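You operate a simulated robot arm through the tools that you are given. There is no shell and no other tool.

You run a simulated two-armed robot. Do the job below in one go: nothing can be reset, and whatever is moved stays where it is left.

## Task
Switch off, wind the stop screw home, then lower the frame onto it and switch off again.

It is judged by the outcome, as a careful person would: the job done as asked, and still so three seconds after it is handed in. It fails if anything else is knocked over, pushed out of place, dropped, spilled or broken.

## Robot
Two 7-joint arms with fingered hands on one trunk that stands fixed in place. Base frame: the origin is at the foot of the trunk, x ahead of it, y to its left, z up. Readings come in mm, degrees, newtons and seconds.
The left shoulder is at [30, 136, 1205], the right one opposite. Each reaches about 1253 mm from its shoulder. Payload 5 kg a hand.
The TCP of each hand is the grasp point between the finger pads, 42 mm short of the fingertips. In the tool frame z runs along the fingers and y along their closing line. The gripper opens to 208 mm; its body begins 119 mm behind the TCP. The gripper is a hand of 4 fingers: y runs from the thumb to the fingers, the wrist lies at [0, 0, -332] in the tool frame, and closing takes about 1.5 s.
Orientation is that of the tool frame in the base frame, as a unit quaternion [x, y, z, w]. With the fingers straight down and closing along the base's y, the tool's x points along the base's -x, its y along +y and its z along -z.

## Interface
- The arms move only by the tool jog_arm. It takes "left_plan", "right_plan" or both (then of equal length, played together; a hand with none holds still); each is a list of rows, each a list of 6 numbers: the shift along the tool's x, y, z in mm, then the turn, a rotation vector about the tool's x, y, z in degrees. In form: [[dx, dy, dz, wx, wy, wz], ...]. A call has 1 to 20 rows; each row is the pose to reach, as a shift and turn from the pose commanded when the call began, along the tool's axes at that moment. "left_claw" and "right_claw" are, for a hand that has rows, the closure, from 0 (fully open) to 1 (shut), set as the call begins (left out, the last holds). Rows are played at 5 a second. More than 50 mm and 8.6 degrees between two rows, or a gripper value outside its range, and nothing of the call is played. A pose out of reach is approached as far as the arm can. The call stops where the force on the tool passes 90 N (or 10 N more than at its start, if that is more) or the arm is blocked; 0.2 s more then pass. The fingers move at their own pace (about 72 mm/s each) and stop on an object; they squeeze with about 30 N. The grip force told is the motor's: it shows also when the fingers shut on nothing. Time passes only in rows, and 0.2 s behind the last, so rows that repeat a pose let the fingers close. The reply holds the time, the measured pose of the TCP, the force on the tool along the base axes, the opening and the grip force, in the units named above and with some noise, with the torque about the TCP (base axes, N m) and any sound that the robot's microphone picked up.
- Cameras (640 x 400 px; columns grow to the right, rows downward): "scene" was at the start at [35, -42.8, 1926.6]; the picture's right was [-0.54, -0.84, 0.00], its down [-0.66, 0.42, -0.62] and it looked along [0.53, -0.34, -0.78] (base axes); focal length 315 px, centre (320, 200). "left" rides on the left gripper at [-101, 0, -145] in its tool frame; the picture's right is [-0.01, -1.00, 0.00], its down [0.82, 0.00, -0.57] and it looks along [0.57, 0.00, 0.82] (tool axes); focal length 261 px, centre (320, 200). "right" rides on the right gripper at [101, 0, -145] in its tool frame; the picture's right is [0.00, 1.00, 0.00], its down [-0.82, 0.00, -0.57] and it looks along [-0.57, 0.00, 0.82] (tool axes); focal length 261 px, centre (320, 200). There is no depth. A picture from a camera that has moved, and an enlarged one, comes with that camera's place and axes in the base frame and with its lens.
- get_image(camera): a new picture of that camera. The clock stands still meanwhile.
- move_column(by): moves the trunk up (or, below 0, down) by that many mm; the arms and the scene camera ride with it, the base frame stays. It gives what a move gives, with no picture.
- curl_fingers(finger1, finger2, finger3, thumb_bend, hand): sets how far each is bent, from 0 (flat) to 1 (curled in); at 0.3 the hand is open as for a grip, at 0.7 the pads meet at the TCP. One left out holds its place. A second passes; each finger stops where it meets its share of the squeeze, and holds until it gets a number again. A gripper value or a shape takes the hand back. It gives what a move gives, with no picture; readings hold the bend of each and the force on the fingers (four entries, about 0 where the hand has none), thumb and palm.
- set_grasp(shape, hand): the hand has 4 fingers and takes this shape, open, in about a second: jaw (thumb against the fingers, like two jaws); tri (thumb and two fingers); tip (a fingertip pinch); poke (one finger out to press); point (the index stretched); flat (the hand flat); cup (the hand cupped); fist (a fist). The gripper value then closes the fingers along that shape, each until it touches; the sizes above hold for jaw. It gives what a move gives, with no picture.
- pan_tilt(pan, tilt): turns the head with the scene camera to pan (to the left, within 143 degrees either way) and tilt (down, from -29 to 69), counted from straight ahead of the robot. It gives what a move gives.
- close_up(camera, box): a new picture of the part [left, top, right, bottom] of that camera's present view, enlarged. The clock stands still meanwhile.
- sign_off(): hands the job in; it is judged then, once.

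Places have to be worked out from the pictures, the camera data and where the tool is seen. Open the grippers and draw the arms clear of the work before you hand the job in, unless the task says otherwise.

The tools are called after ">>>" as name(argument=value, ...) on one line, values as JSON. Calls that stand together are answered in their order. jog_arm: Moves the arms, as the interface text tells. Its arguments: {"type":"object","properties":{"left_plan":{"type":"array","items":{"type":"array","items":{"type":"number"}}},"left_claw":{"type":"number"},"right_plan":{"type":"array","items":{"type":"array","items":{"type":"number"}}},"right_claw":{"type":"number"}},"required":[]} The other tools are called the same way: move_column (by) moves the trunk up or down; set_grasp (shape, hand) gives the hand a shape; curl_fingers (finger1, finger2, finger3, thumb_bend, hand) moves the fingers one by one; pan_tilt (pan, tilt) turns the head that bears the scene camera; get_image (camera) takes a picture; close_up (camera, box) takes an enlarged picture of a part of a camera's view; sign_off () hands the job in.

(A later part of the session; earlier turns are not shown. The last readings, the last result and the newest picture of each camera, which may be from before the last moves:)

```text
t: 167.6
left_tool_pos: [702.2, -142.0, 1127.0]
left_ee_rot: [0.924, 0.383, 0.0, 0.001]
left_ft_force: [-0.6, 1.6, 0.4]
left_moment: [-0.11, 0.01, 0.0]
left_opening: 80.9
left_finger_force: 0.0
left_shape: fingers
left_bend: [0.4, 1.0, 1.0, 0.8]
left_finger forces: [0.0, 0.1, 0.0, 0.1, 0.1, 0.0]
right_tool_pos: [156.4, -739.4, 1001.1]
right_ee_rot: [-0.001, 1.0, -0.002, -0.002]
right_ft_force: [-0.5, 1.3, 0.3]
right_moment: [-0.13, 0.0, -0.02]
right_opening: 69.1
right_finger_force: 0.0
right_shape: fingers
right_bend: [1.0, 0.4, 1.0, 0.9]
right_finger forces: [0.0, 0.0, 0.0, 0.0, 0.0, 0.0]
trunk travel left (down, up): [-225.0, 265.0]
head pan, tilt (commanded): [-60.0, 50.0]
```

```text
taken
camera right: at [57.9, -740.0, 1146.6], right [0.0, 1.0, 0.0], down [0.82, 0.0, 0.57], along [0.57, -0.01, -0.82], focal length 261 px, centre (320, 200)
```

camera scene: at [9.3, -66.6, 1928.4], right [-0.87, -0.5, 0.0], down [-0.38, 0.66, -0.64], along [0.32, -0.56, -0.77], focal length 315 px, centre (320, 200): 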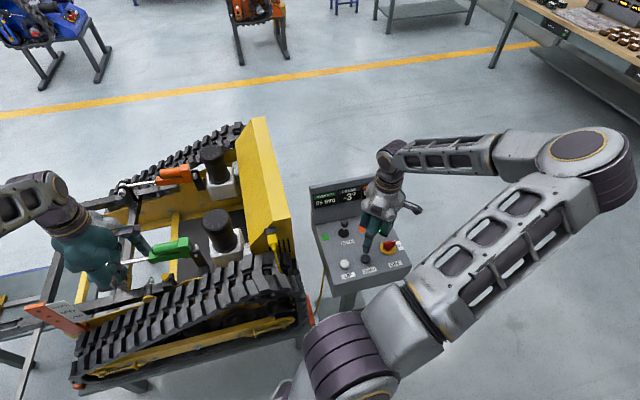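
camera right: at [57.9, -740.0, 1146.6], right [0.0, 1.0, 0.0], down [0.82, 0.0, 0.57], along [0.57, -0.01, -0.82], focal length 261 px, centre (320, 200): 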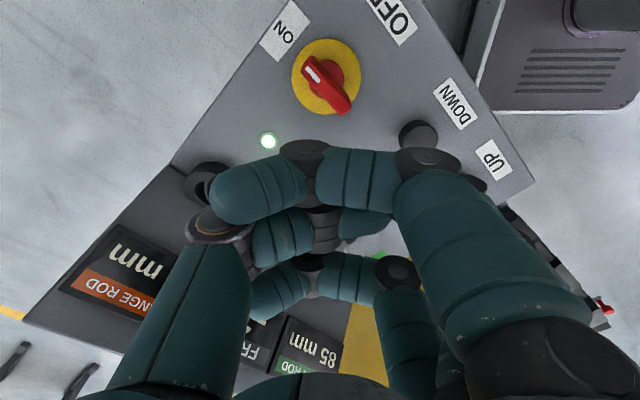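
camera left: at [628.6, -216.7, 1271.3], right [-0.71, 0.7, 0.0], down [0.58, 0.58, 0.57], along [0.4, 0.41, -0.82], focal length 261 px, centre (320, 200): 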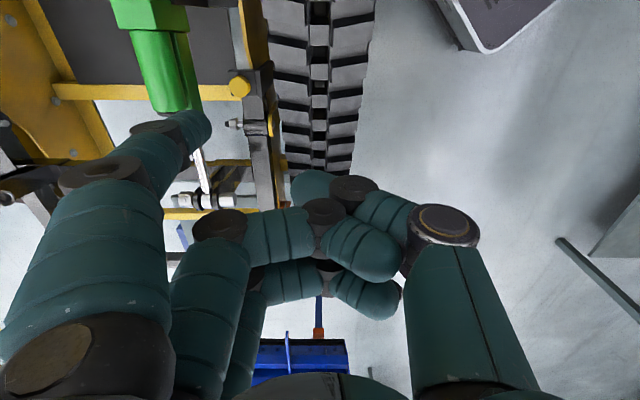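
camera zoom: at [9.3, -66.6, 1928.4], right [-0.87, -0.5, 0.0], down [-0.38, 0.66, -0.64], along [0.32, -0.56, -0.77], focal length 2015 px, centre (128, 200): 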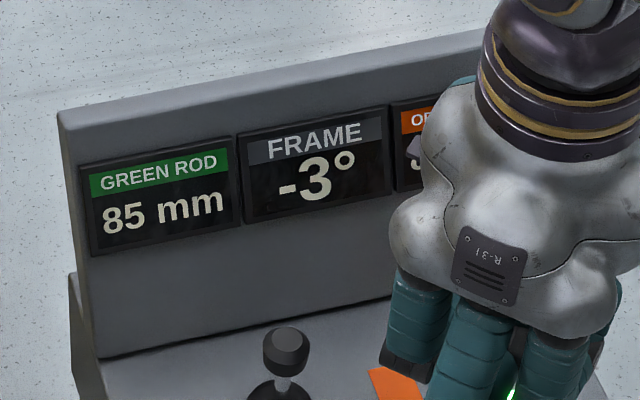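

That lift was refused for a step size; I repeat it with shorter rows.

>>> jog_arm(right_plan=[[15, -15, -30, 0, 0, 0], [30, -30, -60, 0, 0, 0], [50, -50, -85, 0, 0, 0], [75, -75, -105, 0, 0, 0], [100, -100, -115, 0, 0, 0]])

>>> close_up(camera="scene", box=[300, 170, 400, 230])

>>> close_up(camera="left", box=[200, 55, 280, 115])

>>> close_up(camera="scene", box=[20, 170, 240, 350])

```text
t: 168.8
left_tool_pos: [700.1, -144.5, 1127.8]
left_ee_rot: [0.924, 0.383, 0.001, 0.0]
left_ft_force: [0.1, -1.0, -0.7]
left_moment: [0.06, -0.06, -0.03]
left_opening: 80.3
left_finger_force: 0.1
left_shape: fingers
left_bend: [0.4, 1.0, 1.0, 0.8]
left_finger forces: [0.1, 0.1, 0.0, 0.1, 0.0, 0.0]
right_tool_pos: [58.2, -843.0, 1116.8]
right_ee_rot: [-0.001, 1.0, -0.002, -0.001]
right_ft_force: [-0.6, 0.4, 0.1]
right_moment: [0.07, 0.0, 0.01]
right_opening: 69.1
right_finger_force: 0.0
right_shape: fingers
right_bend: [1.0, 0.4, 1.0, 0.9]
right_finger forces: [0.0, 0.1, 0.1, 0.1, 0.0, 0.1]
trunk travel left (down, up): [-225.0, 265.0]
head pan, tilt (commanded): [-60.0, 50.0]
```

```text
6.40 times, centred on (350, 200) of scene
camera zoom: at [8.7, -69.8, 1928.3], right [-0.87, -0.5, 0.0], down [-0.38, 0.66, -0.64], along [0.32, -0.56, -0.77], focal length 2015 px, centre (128, 200)
```

zoom: 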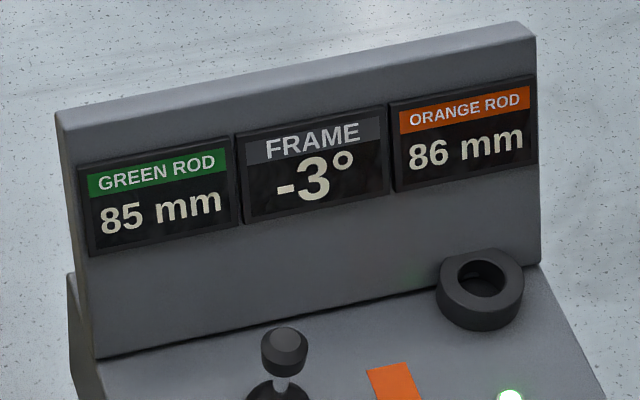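

```text
6.67 times, centred on (240, 85) of left
camera zoom: at [627.9, -217.3, 1271.5], right [-0.71, 0.7, 0.0], down [0.58, 0.58, 0.57], along [0.4, 0.41, -0.82], focal length 1738 px, centre (853, 967)
```

zoom: 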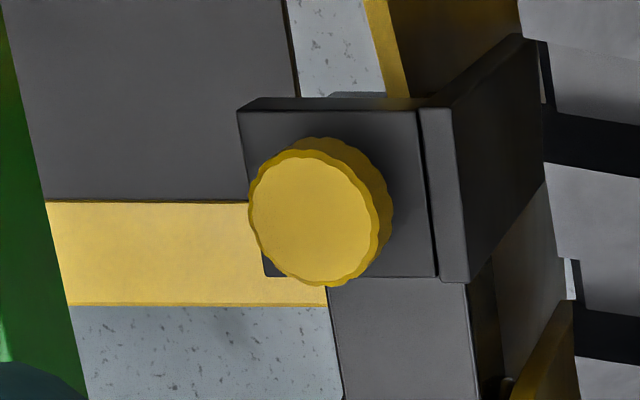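

```text
2.22 times, centred on (130, 260) of scene
camera zoom: at [8.7, -69.8, 1928.3], right [-0.87, -0.5, 0.0], down [-0.38, 0.66, -0.64], along [0.32, -0.56, -0.77], focal length 700 px, centre (742, 67)
```

zoom: 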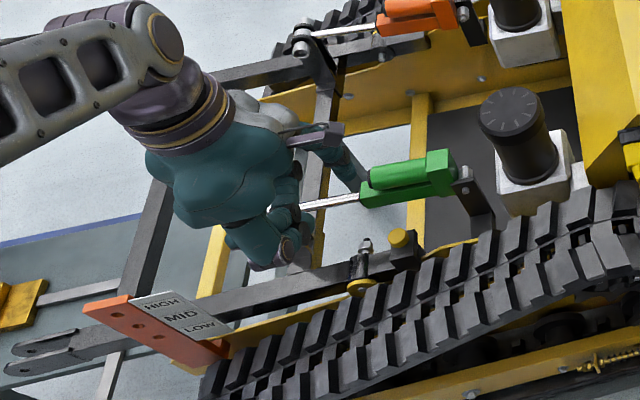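

Green 85 mm, orange 86 mm, frame -3°: both stopped, so the frame rests on the screw (it moved 4° freely first, so the screw's earlier end stop was its own). Now I switch off again exactly as before: turn the right hand to heading -45°, bring the peg behind the bar's unmarked end.

>>> jog_arm(right_plan=[[0, 6, 0, 0, 0, 7.5], [0, 12, 0, 0, 0, 15], [0, 18, 0, 0, 0, 22.5], [-0.5, 24, 0, 0, 0, 30], [-0.9, 30, 0, 0, 0, 37.5], [-0.9, 32.5, 0, 0, 0, 45], [-0.9, 32.5, 45, 0, 0, 45], [-0.9, 32.5, 90, 0, 0, 45], [-0.9, 32.5, 130, 0, 0, 45], [-0.9, 32.5, 155, 0, 0, 45]])

>>> close_up(camera="scene", box=[360, 215, 430, 275])

```text
t: 171.0
left_tool_pos: [701.0, -146.1, 1127.2]
left_ee_rot: [0.924, 0.382, 0.001, 0.001]
left_ft_force: [0.1, -0.4, -0.9]
left_moment: [0.04, -0.02, -0.02]
left_opening: 80.8
left_finger_force: 0.0
left_shape: fingers
left_bend: [0.4, 1.0, 1.0, 0.8]
left_finger forces: [0.0, 0.0, 0.0, 0.0, 0.0, 0.0]
right_tool_pos: [59.0, -811.3, 962.9]
right_ee_rot: [0.382, 0.924, -0.004, -0.001]
right_ft_force: [0.0, -0.7, -0.2]
right_moment: [0.07, -0.01, 0.03]
right_opening: 69.1
right_finger_force: 0.1
right_shape: fingers
right_bend: [1.0, 0.4, 1.0, 0.9]
right_finger forces: [0.0, 0.0, 0.0, 0.0, 0.0, 0.1]
trunk travel left (down, up): [-225.0, 265.0]
head pan, tilt (commanded): [-60.0, 50.0]
```

```text
6.67 times, centred on (395, 245) of scene
camera zoom: at [9.4, -69.3, 1928.4], right [-0.87, -0.5, 0.0], down [-0.38, 0.66, -0.64], along [0.32, -0.56, -0.77], focal length 2099 px, centre (-180, -100)
```

zoom: 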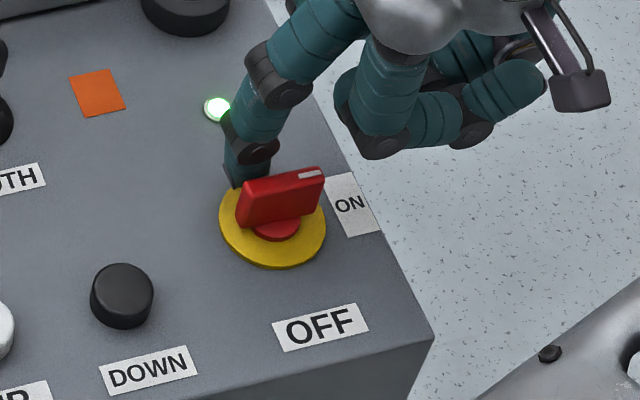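

The peg is in place behind the unmarked end. I push the bar counter-clockwise to OFF with the same path as before.

>>> jog_arm(right_plan=[[0, -4, 0, 0, 0, 0], [6, -4, 0, 0, 0, 0], [12, -2, 0, 0, 0, 0], [18, -1, 0, 0, 0, 0], [22, -1, 0, 0, 0, 0], [25.5, -1, 0, 0, 0, 0], [29, -1.6, 0, 0, 0, 0], [32.6, -2.3, 0, 0, 0, 0], [35.5, -4.5, 0, 0, 0, 0], [38.3, -6.9, 0, 0, 0, 0], [39.7, -9, 0, 0, 0, 0], [41, -11, 0, 0, 0, 0]])

>>> close_up(camera="scene", box=[360, 215, 430, 275])

```text
t: 173.6
left_tool_pos: [703.7, -144.2, 1126.0]
left_ee_rot: [0.924, 0.383, 0.001, 0.0]
left_ft_force: [0.1, 0.3, -0.4]
left_moment: [-0.01, -0.02, -0.02]
left_opening: 80.6
left_finger_force: 0.1
left_shape: fingers
left_bend: [0.4, 1.0, 1.0, 0.8]
left_finger forces: [0.0, 0.0, 0.0, 0.0, 0.0, 0.0]
right_tool_pos: [25.2, -790.1, 961.8]
right_ee_rot: [0.382, 0.924, -0.003, -0.001]
right_ft_force: [16.3, 3.0, -3.6]
right_moment: [-0.15, -0.16, -0.9]
right_opening: 69.3
right_finger_force: 7.0
right_shape: fingers
right_bend: [1.0, 0.33, 1.0, 0.9]
right_finger forces: [0.0, 13.6, 0.0, 0.1, 0.0, 0.0]
trunk travel left (down, up): [-225.0, 265.0]
head pan, tilt (commanded): [-60.0, 50.0]
```

```text
6.67 times, centred on (395, 245) of scene
camera zoom: at [11.2, -68.5, 1928.4], right [-0.87, -0.5, 0.0], down [-0.38, 0.66, -0.64], along [0.32, -0.56, -0.77], focal length 2099 px, centre (-180, -100)
```

zoom: 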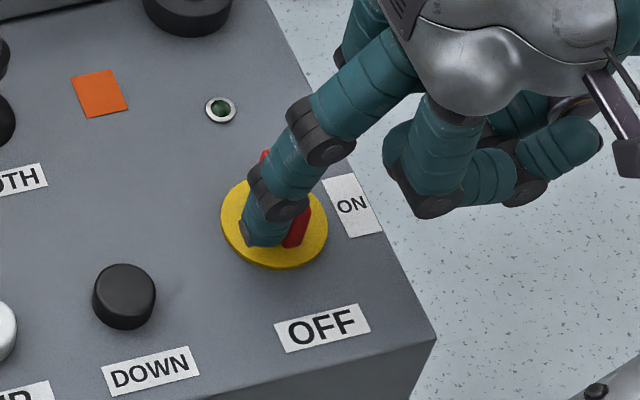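

The lamp is out. I back the right hand off and lift it away, then check the switch, displays and frame once more.

>>> jog_arm(right_plan=[[-3, 8, 0, 0, 0, 0], [-3, 8, -30, 0, 0, 0], [-3, 8, -70, 0, 0, 0], [-3, 0, -110, 0, 0, 0], [-3, -30, -140, 0, 0, 0], [-3, -60, -160, 0, 0, 0]])

>>> close_up(camera="scene", box=[300, 170, 430, 280])

>>> pan_tilt(pan=-20, tilt=48)

>>> close_up(camera="scene", box=[275, 215, 325, 260])

>>> close_up(camera="scene", box=[210, 130, 410, 270])

```text
t: 175.0
left_tool_pos: [700.3, -143.9, 1127.5]
left_ee_rot: [0.924, 0.383, 0.001, 0.0]
left_ft_force: [-0.6, -0.5, -0.8]
left_moment: [-0.01, -0.03, -0.01]
left_opening: 80.7
left_finger_force: 0.0
left_shape: fingers
left_bend: [0.4, 1.0, 1.0, 0.8]
left_finger forces: [0.0, 0.1, 0.0, 0.1, 0.0, 0.0]
right_tool_pos: [-18.1, -834.5, 1122.5]
right_ee_rot: [0.382, 0.924, -0.002, -0.001]
right_ft_force: [0.3, -0.8, 0.1]
right_moment: [0.02, 0.0, 0.01]
right_opening: 69.4
right_finger_force: 0.1
right_shape: fingers
right_bend: [1.0, 0.4, 1.0, 0.9]
right_finger forces: [0.0, 0.0, 0.0, 0.0, 0.1, 0.0]
trunk travel left (down, up): [-225.0, 265.0]
head pan, tilt (commanded): [-60.0, 50.0]
```

```text
3.64 times, centred on (365, 225) of scene
camera zoom: at [9.2, -68.8, 1928.4], right [-0.87, -0.5, 0.0], down [-0.38, 0.66, -0.64], along [0.32, -0.56, -0.77], focal length 1145 px, centre (156, 109)
```

zoom: 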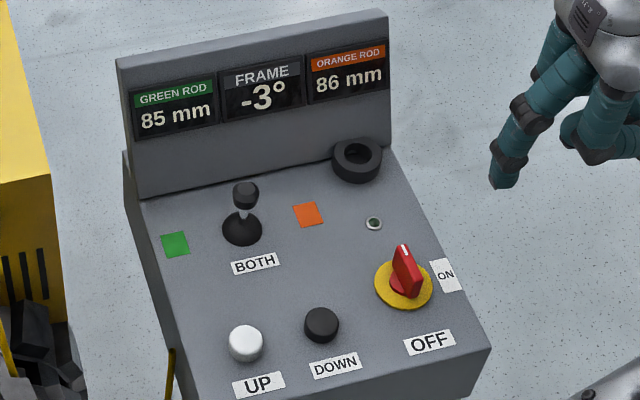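

```text
t: 176.1
left_tool_pos: [701.7, -146.1, 1126.3]
left_ee_rot: [0.924, 0.383, 0.0, 0.001]
left_ft_force: [-0.1, -0.1, -0.2]
left_moment: [-0.01, 0.0, 0.0]
left_opening: 80.5
left_finger_force: 0.0
left_shape: fingers
left_bend: [0.4, 1.0, 1.0, 0.8]
left_finger forces: [0.0, 0.1, 0.0, 0.1, 0.0, 0.0]
right_tool_pos: [-17.3, -834.2, 1122.5]
right_ee_rot: [0.382, 0.924, -0.004, 0.0]
right_ft_force: [0.8, 0.6, 0.3]
right_moment: [-0.03, -0.02, 0.02]
right_opening: 69.4
right_finger_force: 0.0
right_shape: fingers
right_bend: [1.0, 0.4, 1.0, 0.9]
right_finger forces: [0.0, 0.0, 0.1, 0.1, 0.0, 0.1]
trunk travel left (down, up): [-225.0, 265.0]
head pan, tilt (commanded): [-20.0, 48.0]
```

```text
8.89 times, centred on (300, 238) of scene
camera zoom: at [45.2, -29.0, 1931.1], right [-0.34, -0.94, 0.0], down [-0.7, 0.25, -0.67], along [0.63, -0.23, -0.74], focal length 2799 px, centre (498, -133)
```

zoom: 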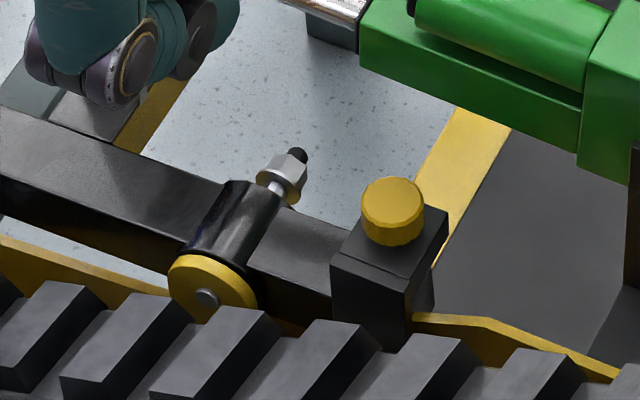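

```text
2.86 times, centred on (310, 200) of scene
camera zoom: at [45.2, -29.0, 1931.1], right [-0.34, -0.94, 0.0], down [-0.7, 0.25, -0.67], along [0.63, -0.23, -0.74], focal length 900 px, centre (349, 200)
```

zoom: 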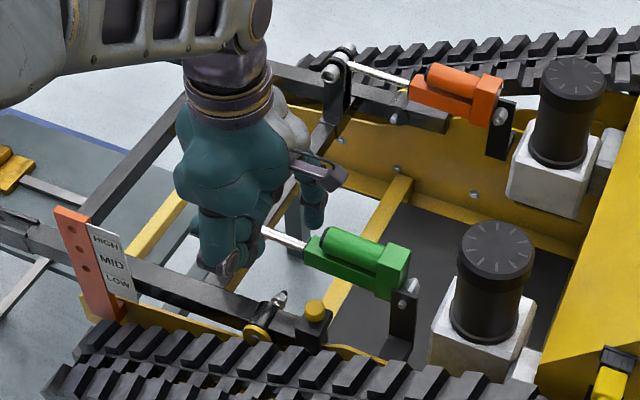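

Switch is OFF, rods 85/86 mm, frame -3°. Before finishing I want certainty that the screw is truly at its end: a comparison of two rim photos hints that my last hard clockwise push might still have moved it a few degrees. So I'll lift the frame off the screw again (power on, UP), switch off and test the winding properly. First: power on.

>>> jog_arm(right_plan=[[-12, 28, 0, 0, 0, 0], [-24, 56, 0, 0, 0, 0], [-33.4, 83, 0, 0, 0, 0], [-33.4, 83, 45, 0, 0, 0], [-33.4, 83, 90, 0, 0, 0], [-33.4, 83, 130, 0, 0, 0], [-33.4, 83, 159, 0, 0, 0]])

>>> jog_arm(right_plan=[[0, -6, 0, 0, 0, 0], [0, -12, 0, 0, 0, 0], [-1, -20, 0, 0, 0, 0], [-2, -28, 0, 0, 0, 0], [0, -33, 0, 0, 0, 0], [2, -37, 0, 0, 0, 0], [5, -41, 0, 0, 0, 0], [8, -44, 0, 0, 0, 0]])

>>> pan_tilt(pan=-50, tilt=50)

>>> get_image(camera="scene")

```text
t: 177.7
left_tool_pos: [700.3, -145.2, 1126.9]
left_ee_rot: [0.924, 0.383, 0.0, 0.0]
left_ft_force: [-0.6, -0.4, 0.2]
left_moment: [0.07, 0.04, -0.02]
left_opening: 80.5
left_finger_force: 0.0
left_shape: fingers
left_bend: [0.4, 1.0, 1.0, 0.8]
left_finger forces: [0.0, 0.0, 0.0, 0.0, 0.0, 0.0]
right_tool_pos: [64.8, -799.5, 962.6]
right_ee_rot: [0.382, 0.924, -0.003, 0.0]
right_ft_force: [-0.5, -0.9, 0.2]
right_moment: [0.04, 0.01, -0.04]
right_opening: 69.1
right_finger_force: 0.1
right_shape: fingers
right_bend: [1.0, 0.4, 1.0, 0.9]
right_finger forces: [0.0, 0.0, 0.0, 0.0, 0.1, 0.0]
trunk travel left (down, up): [-225.0, 265.0]
head pan, tilt (commanded): [-20.0, 48.0]
```

```text
t: 179.5
left_tool_pos: [702.3, -145.5, 1127.2]
left_ee_rot: [0.923, 0.384, 0.0, 0.001]
left_ft_force: [0.3, -0.1, 0.8]
left_moment: [0.01, -0.01, 0.0]
left_opening: 80.7
left_finger_force: 0.2
left_shape: fingers
left_bend: [0.4, 1.0, 1.0, 0.8]
left_finger forces: [0.0, 0.1, 0.0, 0.0, 0.0, 0.1]
right_tool_pos: [30.6, -826.4, 963.3]
right_ee_rot: [0.382, 0.924, -0.003, 0.001]
right_ft_force: [15.5, -5.7, -1.2]
right_moment: [-0.25, -0.35, -1.68]
right_opening: 69.3
right_finger_force: 7.5
right_shape: fingers
right_bend: [1.0, 0.37, 1.0, 0.9]
right_finger forces: [0.0, 15.9, 0.0, 0.1, 0.1, 0.0]
trunk travel left (down, up): [-225.0, 265.0]
head pan, tilt (commanded): [-20.0, 48.0]
```

```text
t: 180.4
left_tool_pos: [702.9, -145.3, 1125.6]
left_ee_rot: [0.924, 0.382, -0.001, 0.001]
left_ft_force: [1.0, -0.6, -0.3]
left_moment: [0.0, -0.04, -0.01]
left_opening: 80.5
left_finger_force: 0.0
left_shape: fingers
left_bend: [0.4, 1.0, 1.0, 0.8]
left_finger forces: [0.0, 0.0, 0.1, 0.0, 0.0, 0.1]
right_tool_pos: [30.0, -827.4, 963.4]
right_ee_rot: [0.382, 0.924, -0.004, 0.0]
right_ft_force: [23.8, -14.6, 1.4]
right_moment: [-0.24, -0.71, -2.77]
right_opening: 69.2
right_finger_force: 13.9
right_shape: fingers
right_bend: [1.0, 0.37, 1.0, 0.9]
right_finger forces: [0.0, 26.9, 0.1, 0.0, 0.0, 0.0]
trunk travel left (down, up): [-225.0, 265.0]
head pan, tilt (commanded): [-50.0, 50.0]
```

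```text
taken
camera scene: at [23.0, -62.3, 1928.4], right [-0.77, -0.64, 0.0], down [-0.49, 0.59, -0.64], along [0.41, -0.49, -0.77], focal length 315 px, centre (320, 200)
```

scene: 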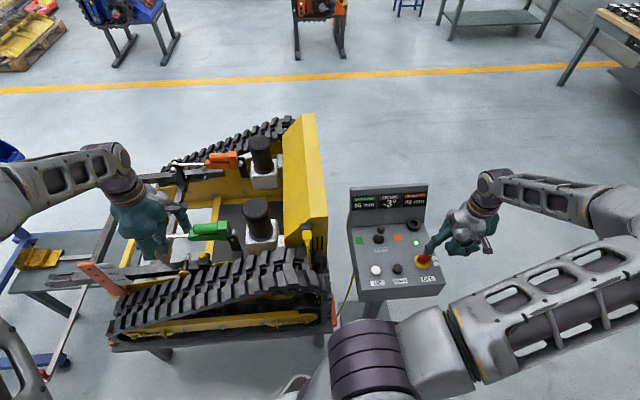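

Power is on. I back off, lift, and move the peg above the UP button at (208,-590).

>>> jog_arm(right_plan=[[-15, 0, 0, 0, 0, 0], [-15, 0, -35, 0, 0, 0], [-15, 0, -70, 0, 0, 0], [-5, 30, -85, 0, 0, 0], [4, 65, -85, 0, 0, 0], [12, 100, -85, 0, 0, 0], [20, 135, -85, 0, 0, 0], [28, 168, -85, 0, 0, 0], [34.3, 197, -85, 0, 0, 0], [34.3, 197, -50, 0, 0, 0], [34.3, 197, -25, 0, 0, 0]])

>>> close_up(camera="scene", box=[340, 180, 460, 300])

```text
t: 182.8
left_tool_pos: [701.5, -145.7, 1126.4]
left_ee_rot: [0.924, 0.382, 0.0, 0.002]
left_ft_force: [0.9, -0.7, 0.8]
left_moment: [-0.04, -0.03, 0.01]
left_opening: 80.5
left_finger_force: 0.1
left_shape: fingers
left_bend: [0.4, 1.0, 1.0, 0.8]
left_finger forces: [0.0, 0.0, 0.0, 0.0, 0.0, 0.0]
right_tool_pos: [143.9, -660.0, 986.2]
right_ee_rot: [0.382, 0.924, -0.004, 0.0]
right_ft_force: [-0.4, 0.0, -0.4]
right_moment: [0.02, 0.01, 0.01]
right_opening: 69.2
right_finger_force: 0.1
right_shape: fingers
right_bend: [1.0, 0.4, 1.0, 0.9]
right_finger forces: [0.0, 0.0, 0.0, 0.0, 0.1, 0.1]
trunk travel left (down, up): [-225.0, 265.0]
head pan, tilt (commanded): [-50.0, 50.0]
```

```text
3.33 times, centred on (400, 240) of scene
camera zoom: at [21.0, -60.7, 1928.4], right [-0.77, -0.64, 0.0], down [-0.49, 0.59, -0.64], along [0.41, -0.49, -0.77], focal length 1050 px, centre (53, 67)
```

zoom: 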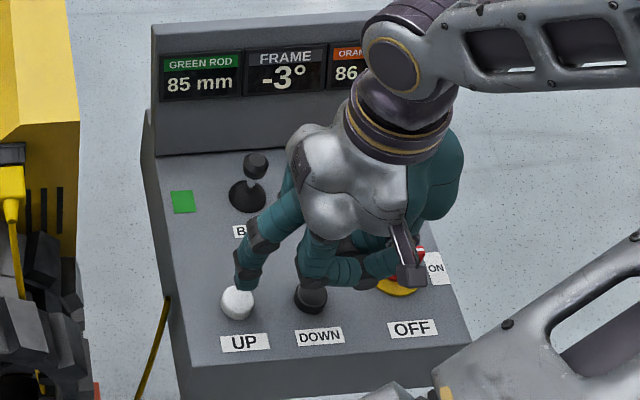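

The peg is over UP; the folded thumb should clear DOWN by ~20 mm. I press UP in small steps, watching the thumb force and the displays.

>>> jog_arm(right_plan=[[0, 0, 12, 0, 0, 0], [0, 0, 22, 0, 0, 0], [0, 0, 30, 0, 0, 0], [0, 0, 34, 0, 0, 0]])

>>> close_up(camera="scene", box=[340, 180, 460, 300])

```text
t: 183.8
left_tool_pos: [700.1, -143.0, 1127.2]
left_ee_rot: [0.924, 0.383, 0.0, 0.001]
left_ft_force: [-0.5, 0.4, -0.1]
left_moment: [-0.06, 0.01, -0.01]
left_opening: 80.6
left_finger_force: 0.1
left_shape: fingers
left_bend: [0.4, 1.0, 1.0, 0.8]
left_finger forces: [0.0, 0.1, 0.0, 0.0, 0.0, 0.0]
right_tool_pos: [143.0, -660.9, 954.4]
right_ee_rot: [0.382, 0.924, -0.004, 0.001]
right_ft_force: [-4.6, -3.0, 29.4]
right_moment: [1.97, -1.8, 0.11]
right_opening: 69.3
right_finger_force: 15.1
right_shape: fingers
right_bend: [1.0, 0.39, 1.0, 0.9]
right_finger forces: [0.1, 29.7, 0.0, 0.0, 0.1, 0.1]
trunk travel left (down, up): [-225.0, 265.0]
head pan, tilt (commanded): [-50.0, 50.0]
heard: click
```

```text
3.33 times, centred on (400, 240) of scene
camera zoom: at [19.3, -59.1, 1928.9], right [-0.77, -0.64, 0.0], down [-0.49, 0.59, -0.64], along [0.41, -0.49, -0.77], focal length 1050 px, centre (53, 67)
```

zoom: 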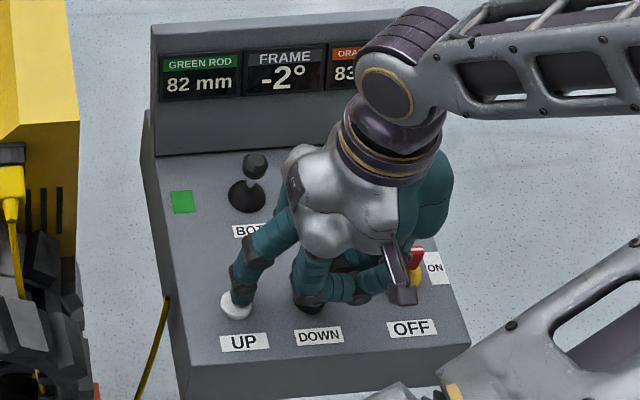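

UP works: 82/83 mm, -2°. I hold a bit longer to return to about 77 mm or slightly higher.

>>> jog_arm(right_plan=[[0, 0, 0, 0, 0, 0], [0, 0, 0, 0, 0, 0], [0, 0, 0, 0, 0, 0], [0, 0, 0, 0, 0, 0]])

>>> close_up(camera="scene", box=[340, 180, 460, 300])

```text
t: 184.8
left_tool_pos: [700.6, -144.3, 1128.0]
left_ee_rot: [0.924, 0.383, 0.0, 0.001]
left_ft_force: [0.1, 0.3, 0.0]
left_moment: [0.02, -0.03, -0.03]
left_opening: 80.6
left_finger_force: 0.0
left_shape: fingers
left_bend: [0.4, 1.0, 1.0, 0.8]
left_finger forces: [0.0, 0.0, 0.0, 0.0, 0.0, 0.1]
right_tool_pos: [141.8, -661.0, 954.7]
right_ee_rot: [0.382, 0.924, -0.004, 0.0]
right_ft_force: [-1.6, -8.0, 33.1]
right_moment: [1.98, -2.18, -0.44]
right_opening: 69.6
right_finger_force: 16.9
right_shape: fingers
right_bend: [1.0, 0.39, 1.0, 0.9]
right_finger forces: [0.0, 33.5, 0.0, 0.0, 0.0, 0.1]
trunk travel left (down, up): [-225.0, 265.0]
head pan, tilt (commanded): [-50.0, 50.0]
```

```text
3.33 times, centred on (400, 240) of scene
camera zoom: at [19.7, -59.4, 1928.6], right [-0.77, -0.64, 0.0], down [-0.49, 0.59, -0.64], along [0.41, -0.49, -0.77], focal length 1050 px, centre (53, 67)
```

zoom: 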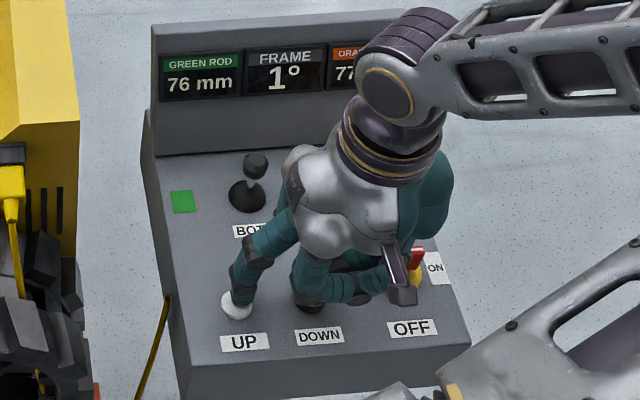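

76/77 mm and 1°. I raise slightly more (about 1 s) so the tail surely can't touch the screw while I wind, then release.

>>> jog_arm(right_plan=[[0, 0, 0, 0, 0, 0], [0, 0, 0, 0, 0, 0], [0, 0, 0, 0, 0, 0], [0, 0, 0, 0, 0, 0]])

>>> jog_arm(right_plan=[[0, 0, -20, 0, 0, 0], [0, 0, -50, 0, 0, 0], [0, 0, -85, 0, 0, 0]])

>>> close_up(camera="scene", box=[340, 180, 460, 300])

```text
t: 185.8
left_tool_pos: [700.7, -144.2, 1127.7]
left_ee_rot: [0.924, 0.383, 0.0, 0.001]
left_ft_force: [-0.4, -0.2, -0.7]
left_moment: [0.0, 0.01, 0.0]
left_opening: 80.4
left_finger_force: 0.0
left_shape: fingers
left_bend: [0.4, 1.0, 1.0, 0.8]
left_finger forces: [0.0, 0.0, 0.1, 0.0, 0.0, 0.0]
right_tool_pos: [142.0, -661.3, 952.8]
right_ee_rot: [0.381, 0.924, -0.005, 0.001]
right_ft_force: [0.2, -11.0, 34.3]
right_moment: [1.93, -2.34, -0.74]
right_opening: 69.5
right_finger_force: 17.3
right_shape: fingers
right_bend: [1.0, 0.39, 1.0, 0.9]
right_finger forces: [0.0, 34.3, 0.1, 0.1, 0.1, 0.1]
trunk travel left (down, up): [-225.0, 265.0]
head pan, tilt (commanded): [-50.0, 50.0]
```

```text
t: 186.6
left_tool_pos: [701.7, -143.2, 1126.6]
left_ee_rot: [0.924, 0.383, -0.001, 0.0]
left_ft_force: [0.6, 1.7, -1.0]
left_moment: [-0.07, 0.02, 0.02]
left_opening: 80.6
left_finger_force: 0.1
left_shape: fingers
left_bend: [0.4, 1.0, 1.0, 0.8]
left_finger forces: [0.0, 0.0, 0.0, 0.0, 0.0, 0.0]
right_tool_pos: [143.4, -659.6, 1038.5]
right_ee_rot: [0.382, 0.924, -0.003, -0.001]
right_ft_force: [0.3, 0.7, 0.1]
right_moment: [-0.1, 0.07, 0.0]
right_opening: 69.4
right_finger_force: 0.2
right_shape: fingers
right_bend: [1.0, 0.4, 1.0, 0.9]
right_finger forces: [0.1, 0.0, 0.0, 0.0, 0.0, 0.0]
trunk travel left (down, up): [-225.0, 265.0]
head pan, tilt (commanded): [-50.0, 50.0]
```

```text
3.33 times, centred on (400, 240) of scene
camera zoom: at [20.6, -59.5, 1928.5], right [-0.77, -0.64, 0.0], down [-0.49, 0.59, -0.64], along [0.41, -0.49, -0.77], focal length 1050 px, centre (53, 67)
```

zoom: 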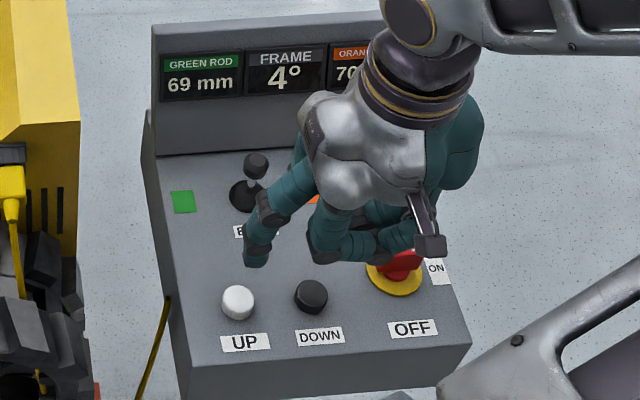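

Released at 69/70 mm, 4°. I switch off again via the same path.

>>> jog_arm(right_plan=[[0, 0, -20, 0, 0, 0], [-12, -40, -25, 0, 0, 0], [-23, -80, -25, 0, 0, 0], [-34, -120, -25, 0, 0, 0], [-46.5, -165.6, -25, 0, 0, 0], [-46.5, -165.6, 20, 0, 0, 0], [-46.5, -165.6, 55, 0, 0, 0], [-46.5, -165.6, 77, 0, 0, 0]])

>>> close_up(camera="scene", box=[390, 220, 460, 280])

```text
t: 188.4
left_tool_pos: [702.5, -144.5, 1126.5]
left_ee_rot: [0.924, 0.383, 0.0, 0.0]
left_ft_force: [-0.2, 0.7, 1.0]
left_moment: [0.06, 0.03, 0.0]
left_opening: 80.4
left_finger_force: 0.1
left_shape: fingers
left_bend: [0.4, 1.0, 1.0, 0.8]
left_finger forces: [0.0, 0.1, 0.1, 0.1, 0.1, 0.0]
right_tool_pos: [57.6, -812.0, 961.1]
right_ee_rot: [0.383, 0.924, -0.003, 0.0]
right_ft_force: [0.6, 0.0, 0.4]
right_moment: [0.03, 0.0, 0.01]
right_opening: 69.6
right_finger_force: 0.0
right_shape: fingers
right_bend: [1.0, 0.4, 1.0, 0.9]
right_finger forces: [0.0, 0.0, 0.0, 0.1, 0.0, 0.1]
trunk travel left (down, up): [-225.0, 265.0]
head pan, tilt (commanded): [-50.0, 50.0]
```

```text
6.67 times, centred on (425, 250) of scene
camera zoom: at [20.9, -61.4, 1928.4], right [-0.77, -0.64, 0.0], down [-0.49, 0.59, -0.64], along [0.41, -0.49, -0.77], focal length 2099 px, centre (-380, -133)
```

zoom: 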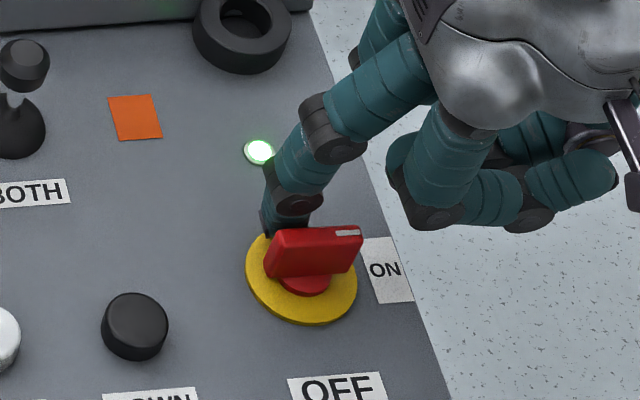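

The peg is behind the unmarked end again; I push the bar to OFF and back away.

>>> jog_arm(right_plan=[[0, -4, 0, 0, 0, 0], [6, -4, 0, 0, 0, 0], [12, -2, 0, 0, 0, 0], [18, -1, 0, 0, 0, 0], [22, -1, 0, 0, 0, 0], [25.5, -1, 0, 0, 0, 0], [29, -1.6, 0, 0, 0, 0], [32.6, -2.3, 0, 0, 0, 0], [35.5, -4.5, 0, 0, 0, 0], [38.3, -6.9, 0, 0, 0, 0], [39.7, -9, 0, 0, 0, 0], [41, -11, 0, 0, 0, 0]])

>>> jog_arm(right_plan=[[-3, 8, 0, 0, 0, 0], [-3, 8, -30, 0, 0, 0], [-3, 8, -70, 0, 0, 0], [-3, 0, -110, 0, 0, 0], [-3, -30, -140, 0, 0, 0], [-3, -60, -160, 0, 0, 0]])

>>> close_up(camera="scene", box=[340, 180, 460, 300])

>>> pan_tilt(pan=-20, tilt=48)

>>> close_up(camera="scene", box=[303, 228, 335, 248])

```text
t: 191.0
left_tool_pos: [702.4, -144.2, 1126.3]
left_ee_rot: [0.924, 0.382, 0.0, 0.0]
left_ft_force: [-0.4, 0.0, 0.7]
left_moment: [0.0, 0.01, 0.06]
left_opening: 80.6
left_finger_force: 0.0
left_shape: fingers
left_bend: [0.4, 1.0, 1.0, 0.8]
left_finger forces: [0.1, 0.0, 0.0, 0.0, 0.0, 0.0]
right_tool_pos: [23.7, -789.4, 962.8]
right_ee_rot: [0.381, 0.925, -0.003, 0.0]
right_ft_force: [16.5, 2.9, -3.2]
right_moment: [-0.14, -0.16, -0.93]
right_opening: 69.3
right_finger_force: 7.3
right_shape: fingers
right_bend: [1.0, 0.33, 1.0, 0.9]
right_finger forces: [0.0, 13.8, 0.0, 0.1, 0.0, 0.0]
trunk travel left (down, up): [-225.0, 265.0]
head pan, tilt (commanded): [-50.0, 50.0]
```

```text
t: 192.4
left_tool_pos: [701.4, -144.4, 1127.1]
left_ee_rot: [0.923, 0.384, 0.0, 0.001]
left_ft_force: [-0.1, -0.6, -0.5]
left_moment: [0.01, 0.01, -0.03]
left_opening: 80.6
left_finger_force: 0.0
left_shape: fingers
left_bend: [0.4, 1.0, 1.0, 0.8]
left_finger forces: [0.1, 0.0, 0.1, 0.0, 0.0, 0.0]
right_tool_pos: [-17.3, -834.0, 1121.8]
right_ee_rot: [0.382, 0.924, -0.002, 0.0]
right_ft_force: [-1.1, 0.5, -0.1]
right_moment: [-0.01, 0.02, -0.02]
right_opening: 69.4
right_finger_force: 0.0
right_shape: fingers
right_bend: [1.0, 0.4, 1.0, 0.9]
right_finger forces: [0.0, 0.0, 0.0, 0.1, 0.1, 0.0]
trunk travel left (down, up): [-225.0, 265.0]
head pan, tilt (commanded): [-50.0, 50.0]
```

```text
3.33 times, centred on (400, 240) of scene
camera zoom: at [20.2, -61.1, 1928.4], right [-0.77, -0.64, 0.0], down [-0.49, 0.59, -0.64], along [0.41, -0.49, -0.77], focal length 1050 px, centre (53, 67)
```

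zoom: 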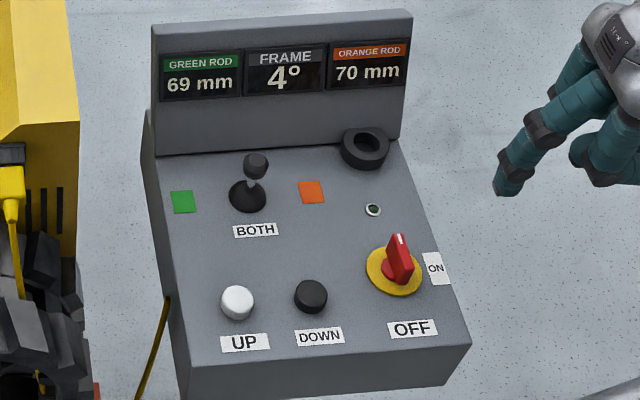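

```text
t: 193.4
left_tool_pos: [701.4, -145.1, 1127.1]
left_ee_rot: [0.924, 0.383, 0.0, 0.0]
left_ft_force: [-0.1, 0.3, -1.0]
left_moment: [-0.02, 0.01, -0.02]
left_opening: 80.7
left_finger_force: 0.0
left_shape: fingers
left_bend: [0.4, 1.0, 1.0, 0.8]
left_finger forces: [0.0, 0.0, 0.0, 0.1, 0.0, 0.0]
right_tool_pos: [-17.2, -833.4, 1122.5]
right_ee_rot: [0.382, 0.924, -0.003, 0.0]
right_ft_force: [0.3, -0.4, 0.1]
right_moment: [-0.01, -0.02, 0.01]
right_opening: 69.2
right_finger_force: 0.0
right_shape: fingers
right_bend: [1.0, 0.4, 1.0, 0.9]
right_finger forces: [0.0, 0.0, 0.0, 0.1, 0.0, 0.0]
trunk travel left (down, up): [-225.0, 265.0]
head pan, tilt (commanded): [-20.0, 48.0]
```

```text
16.00 times, centred on (319, 238) of scene
camera zoom: at [45.0, -29.1, 1931.1], right [-0.34, -0.94, 0.0], down [-0.7, 0.25, -0.67], along [0.63, -0.23, -0.74], focal length 5038 px, centre (336, -408)
```

zoom: 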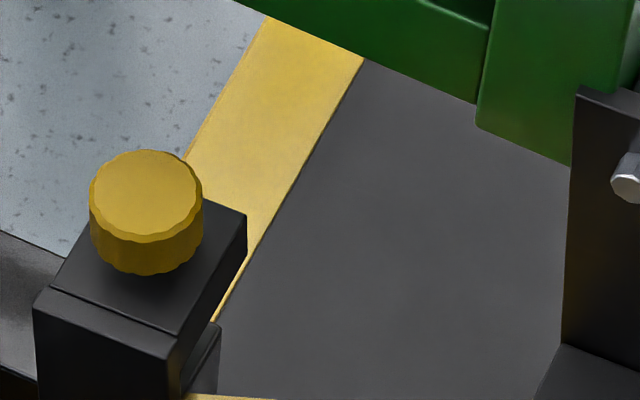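

Power is off with the frame at 4°. Now the test: reference photo of the rim from the vantage pose, then one full clockwise stroke with the same commands that passed easily at the start.

>>> jog_arm(left_plan=[[0, 0, 50, 0, 0, 0], [0, 0, 100, 0, 0, 0]])

>>> close_up(camera="left", box=[208, 80, 248, 105])

>>> jog_arm(left_plan=[[0, 0, 45, 0, 0, 0], [0, 0, 90, 0, 0, 0], [-4, 2, 125, 0, 0, 0], [-4, 2, 148, 0, 0, 0], [-4, 13, 148, 0, 0, 0], [-4, 24, 148, 0, 0, 0], [4, 24, 148, 0, 0, 0], [12, 24, 148, 0, 0, 0], [20, 24, 148, 0, 0, 0], [28, 24, 148, 0, 0, 0], [36, 24, 148, 0, 0, 0]])

>>> close_up(camera="left", box=[120, 60, 240, 150])

```text
t: 194.0
left_tool_pos: [700.2, -145.5, 1027.6]
left_ee_rot: [0.924, 0.383, 0.0, 0.001]
left_ft_force: [1.9, -0.1, 1.8]
left_moment: [0.0, 0.11, -0.02]
left_opening: 80.6
left_finger_force: 0.1
left_shape: fingers
left_bend: [0.4, 1.0, 1.0, 0.8]
left_finger forces: [0.0, 0.1, 0.1, 0.1, 0.1, 0.0]
right_tool_pos: [-17.2, -833.6, 1122.3]
right_ee_rot: [0.382, 0.924, -0.004, -0.001]
right_ft_force: [-0.3, -0.8, -0.2]
right_moment: [0.02, 0.05, 0.0]
right_opening: 69.2
right_finger_force: 0.0
right_shape: fingers
right_bend: [1.0, 0.4, 1.0, 0.9]
right_finger forces: [0.1, 0.0, 0.0, 0.0, 0.0, 0.1]
trunk travel left (down, up): [-225.0, 265.0]
head pan, tilt (commanded): [-20.0, 48.0]
```

```text
16.00 times, centred on (228, 92) of left
camera zoom: at [628.1, -217.0, 1170.1], right [-0.71, 0.7, 0.0], down [0.58, 0.58, 0.57], along [0.4, 0.41, -0.82], focal length 4170 px, centre (1792, 1920)
```

zoom: 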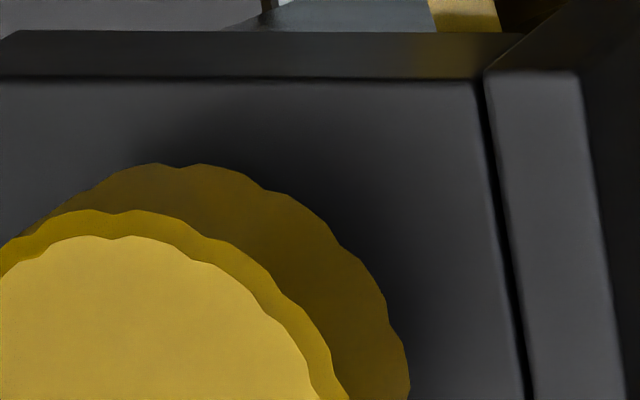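

```text
t: 196.4
left_tool_pos: [743.9, -135.5, 878.7]
left_ee_rot: [0.923, 0.384, 0.0, 0.001]
left_ft_force: [-4.0, 6.3, -0.1]
left_moment: [0.23, 0.13, -0.21]
left_opening: 68.7
left_finger_force: 3.4
left_shape: fingers
left_bend: [0.46, 1.0, 1.0, 0.8]
left_finger forces: [7.4, 0.0, 0.1, 0.1, 0.1, 0.0]
right_tool_pos: [-18.1, -832.1, 1122.2]
right_ee_rot: [0.382, 0.924, -0.004, 0.0]
right_ft_force: [0.9, -0.2, 0.5]
right_moment: [-0.06, 0.05, 0.0]
right_opening: 69.5
right_finger_force: 0.0
right_shape: fingers
right_bend: [1.0, 0.4, 1.0, 0.9]
right_finger forces: [0.0, 0.1, 0.0, 0.0, 0.0, 0.0]
trunk travel left (down, up): [-225.0, 265.0]
head pan, tilt (commanded): [-20.0, 48.0]
```

```text
4.44 times, centred on (180, 105) of left
camera zoom: at [670.8, -207.1, 1023.0], right [-0.71, 0.7, 0.0], down [0.58, 0.58, 0.57], along [0.4, 0.41, -0.82], focal length 1158 px, centre (942, 622)
```

zoom: 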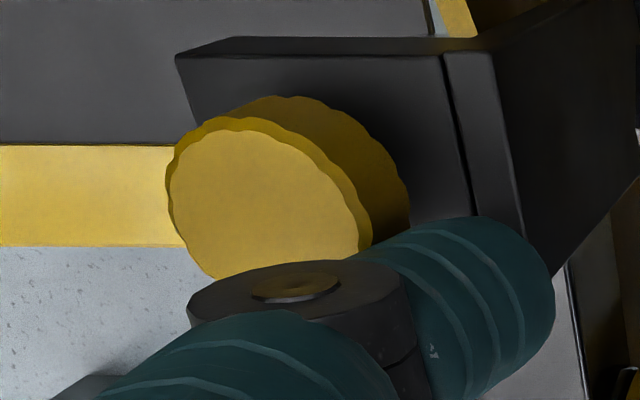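

The full stroke passed this time. Back to the vantage pose to compare the rim.

>>> jog_arm(left_plan=[[0, -12, 0, 0, 0, 0], [-6, -24, 0, 0, 0, 0], [-16, -24, -35, 0, 0, 0], [-28, -24, -75, 0, 0, 0], [-36, -24, -115, 0, 0, 0], [-36, -24, -148, 0, 0, 0], [-36, -24, -148, 0, 0, 0]])

>>> close_up(camera="left", box=[208, 80, 248, 105])

>>> close_up(camera="scene", box=[303, 228, 335, 248])

```text
t: 198.0
left_tool_pos: [701.6, -146.0, 1027.0]
left_ee_rot: [0.924, 0.382, -0.001, 0.0]
left_ft_force: [0.4, 0.0, -0.4]
left_moment: [0.01, 0.02, 0.0]
left_opening: 80.5
left_finger_force: 0.1
left_shape: fingers
left_bend: [0.4, 1.0, 1.0, 0.8]
left_finger forces: [0.0, 0.0, 0.0, 0.0, 0.0, 0.0]
right_tool_pos: [-16.1, -833.0, 1122.2]
right_ee_rot: [0.382, 0.924, -0.004, -0.001]
right_ft_force: [0.5, 0.3, -0.4]
right_moment: [-0.01, 0.02, -0.01]
right_opening: 69.3
right_finger_force: 0.1
right_shape: fingers
right_bend: [1.0, 0.4, 1.0, 0.9]
right_finger forces: [0.0, 0.1, 0.0, 0.0, 0.0, 0.1]
trunk travel left (down, up): [-225.0, 265.0]
head pan, tilt (commanded): [-20.0, 48.0]
```

```text
16.00 times, centred on (228, 92) of left
camera zoom: at [628.5, -216.9, 1171.6], right [-0.71, 0.7, 0.0], down [0.58, 0.58, 0.57], along [0.4, 0.41, -0.82], focal length 4170 px, centre (1792, 1920)
```

zoom: 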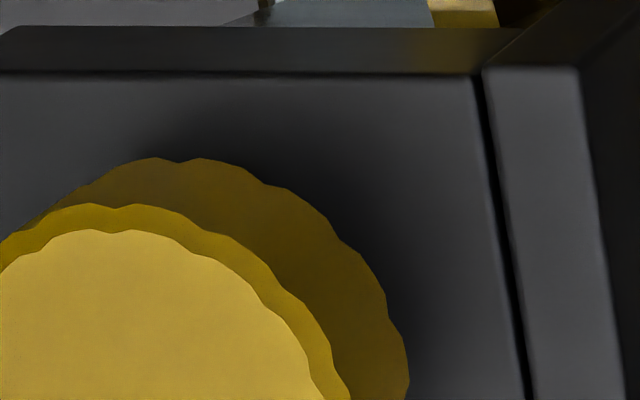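

```text
16.00 times, centred on (319, 238) of scene
camera zoom: at [45.8, -29.4, 1931.0], right [-0.34, -0.94, 0.0], down [-0.7, 0.25, -0.67], along [0.63, -0.23, -0.74], focal length 5038 px, centre (336, -408)
```

zoom: 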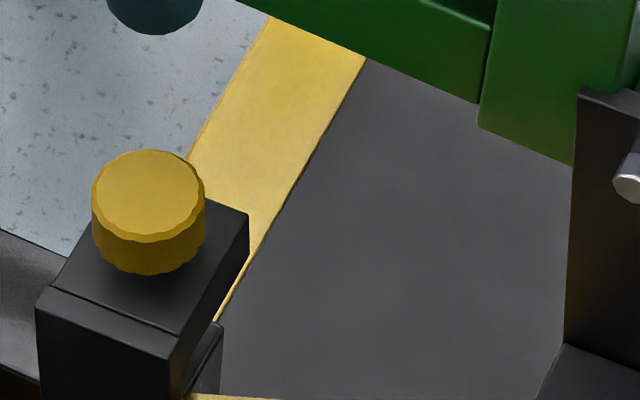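

The rim phase is again identical (no rotation possible clockwise, with the tail well clear at 4°), and all comparisons show the knob ~3–4 mm lower than originally: the screw is at its stop. I lift the left hand and repeat: power on, lower onto the screw, power off.

>>> jog_arm(left_plan=[[0, 0, -40, 0, 0, 0], [0, 0, -80, 0, 0, 0], [0, 0, -100, 0, 0, 0], [0, 0, -100, 0, 0, 0], [0, 0, -100, 0, 0, 0], [0, 0, -100, 0, 0, 0], [0, 0, -100, 0, 0, 0]], right_plan=[[-12, 28, 0, 0, 0, 0], [-24, 56, 0, 0, 0, 0], [-33.4, 83, 0, 0, 0, 0], [-33.4, 83, 45, 0, 0, 0], [-33.4, 83, 90, 0, 0, 0], [-33.4, 83, 130, 0, 0, 0], [-33.4, 83, 159, 0, 0, 0]])

>>> pan_tilt(pan=-60, tilt=50)

>>> close_up(camera="scene", box=[360, 215, 430, 275])

```text
t: 199.6
left_tool_pos: [701.2, -144.9, 1126.8]
left_ee_rot: [0.924, 0.382, 0.0, 0.0]
left_ft_force: [0.7, -0.3, -1.2]
left_moment: [0.04, -0.04, 0.03]
left_opening: 80.4
left_finger_force: 0.1
left_shape: fingers
left_bend: [0.4, 1.0, 1.0, 0.8]
left_finger forces: [0.0, 0.0, 0.1, 0.0, 0.0, 0.0]
right_tool_pos: [63.0, -799.7, 962.2]
right_ee_rot: [0.383, 0.924, -0.003, -0.001]
right_ft_force: [-0.2, -0.6, -0.1]
right_moment: [0.04, -0.02, -0.02]
right_opening: 69.2
right_finger_force: 0.1
right_shape: fingers
right_bend: [1.0, 0.4, 1.0, 0.9]
right_finger forces: [0.0, 0.1, 0.0, 0.0, 0.0, 0.1]
trunk travel left (down, up): [-225.0, 265.0]
head pan, tilt (commanded): [-20.0, 48.0]
```

```text
t: 200.7
left_tool_pos: [701.5, -144.9, 1126.5]
left_ee_rot: [0.924, 0.383, 0.001, 0.0]
left_ft_force: [-0.4, -0.1, -0.3]
left_moment: [-0.02, 0.02, -0.05]
left_opening: 80.5
left_finger_force: 0.0
left_shape: fingers
left_bend: [0.4, 1.0, 1.0, 0.8]
left_finger forces: [0.0, 0.0, 0.0, 0.0, 0.0, 0.0]
right_tool_pos: [63.5, -798.4, 963.8]
right_ee_rot: [0.382, 0.924, -0.004, 0.0]
right_ft_force: [0.5, -1.0, 0.4]
right_moment: [0.0, -0.01, -0.01]
right_opening: 69.5
right_finger_force: 0.0
right_shape: fingers
right_bend: [1.0, 0.4, 1.0, 0.9]
right_finger forces: [0.0, 0.0, 0.0, 0.0, 0.0, 0.0]
trunk travel left (down, up): [-225.0, 265.0]
head pan, tilt (commanded): [-60.0, 50.0]
```

```text
6.67 times, centred on (395, 245) of scene
camera zoom: at [9.7, -68.4, 1928.4], right [-0.87, -0.5, 0.0], down [-0.38, 0.66, -0.64], along [0.32, -0.56, -0.77], focal length 2099 px, centre (-180, -100)
```

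zoom: 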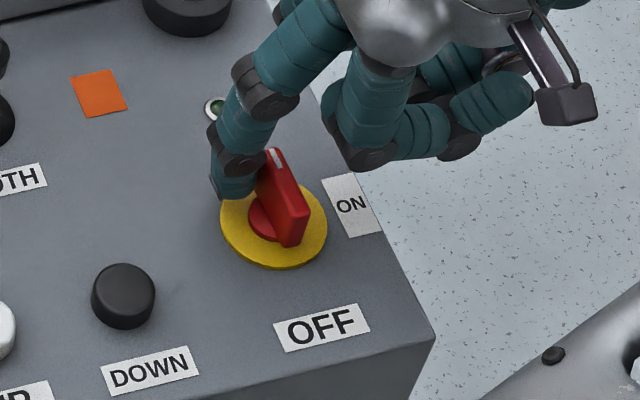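

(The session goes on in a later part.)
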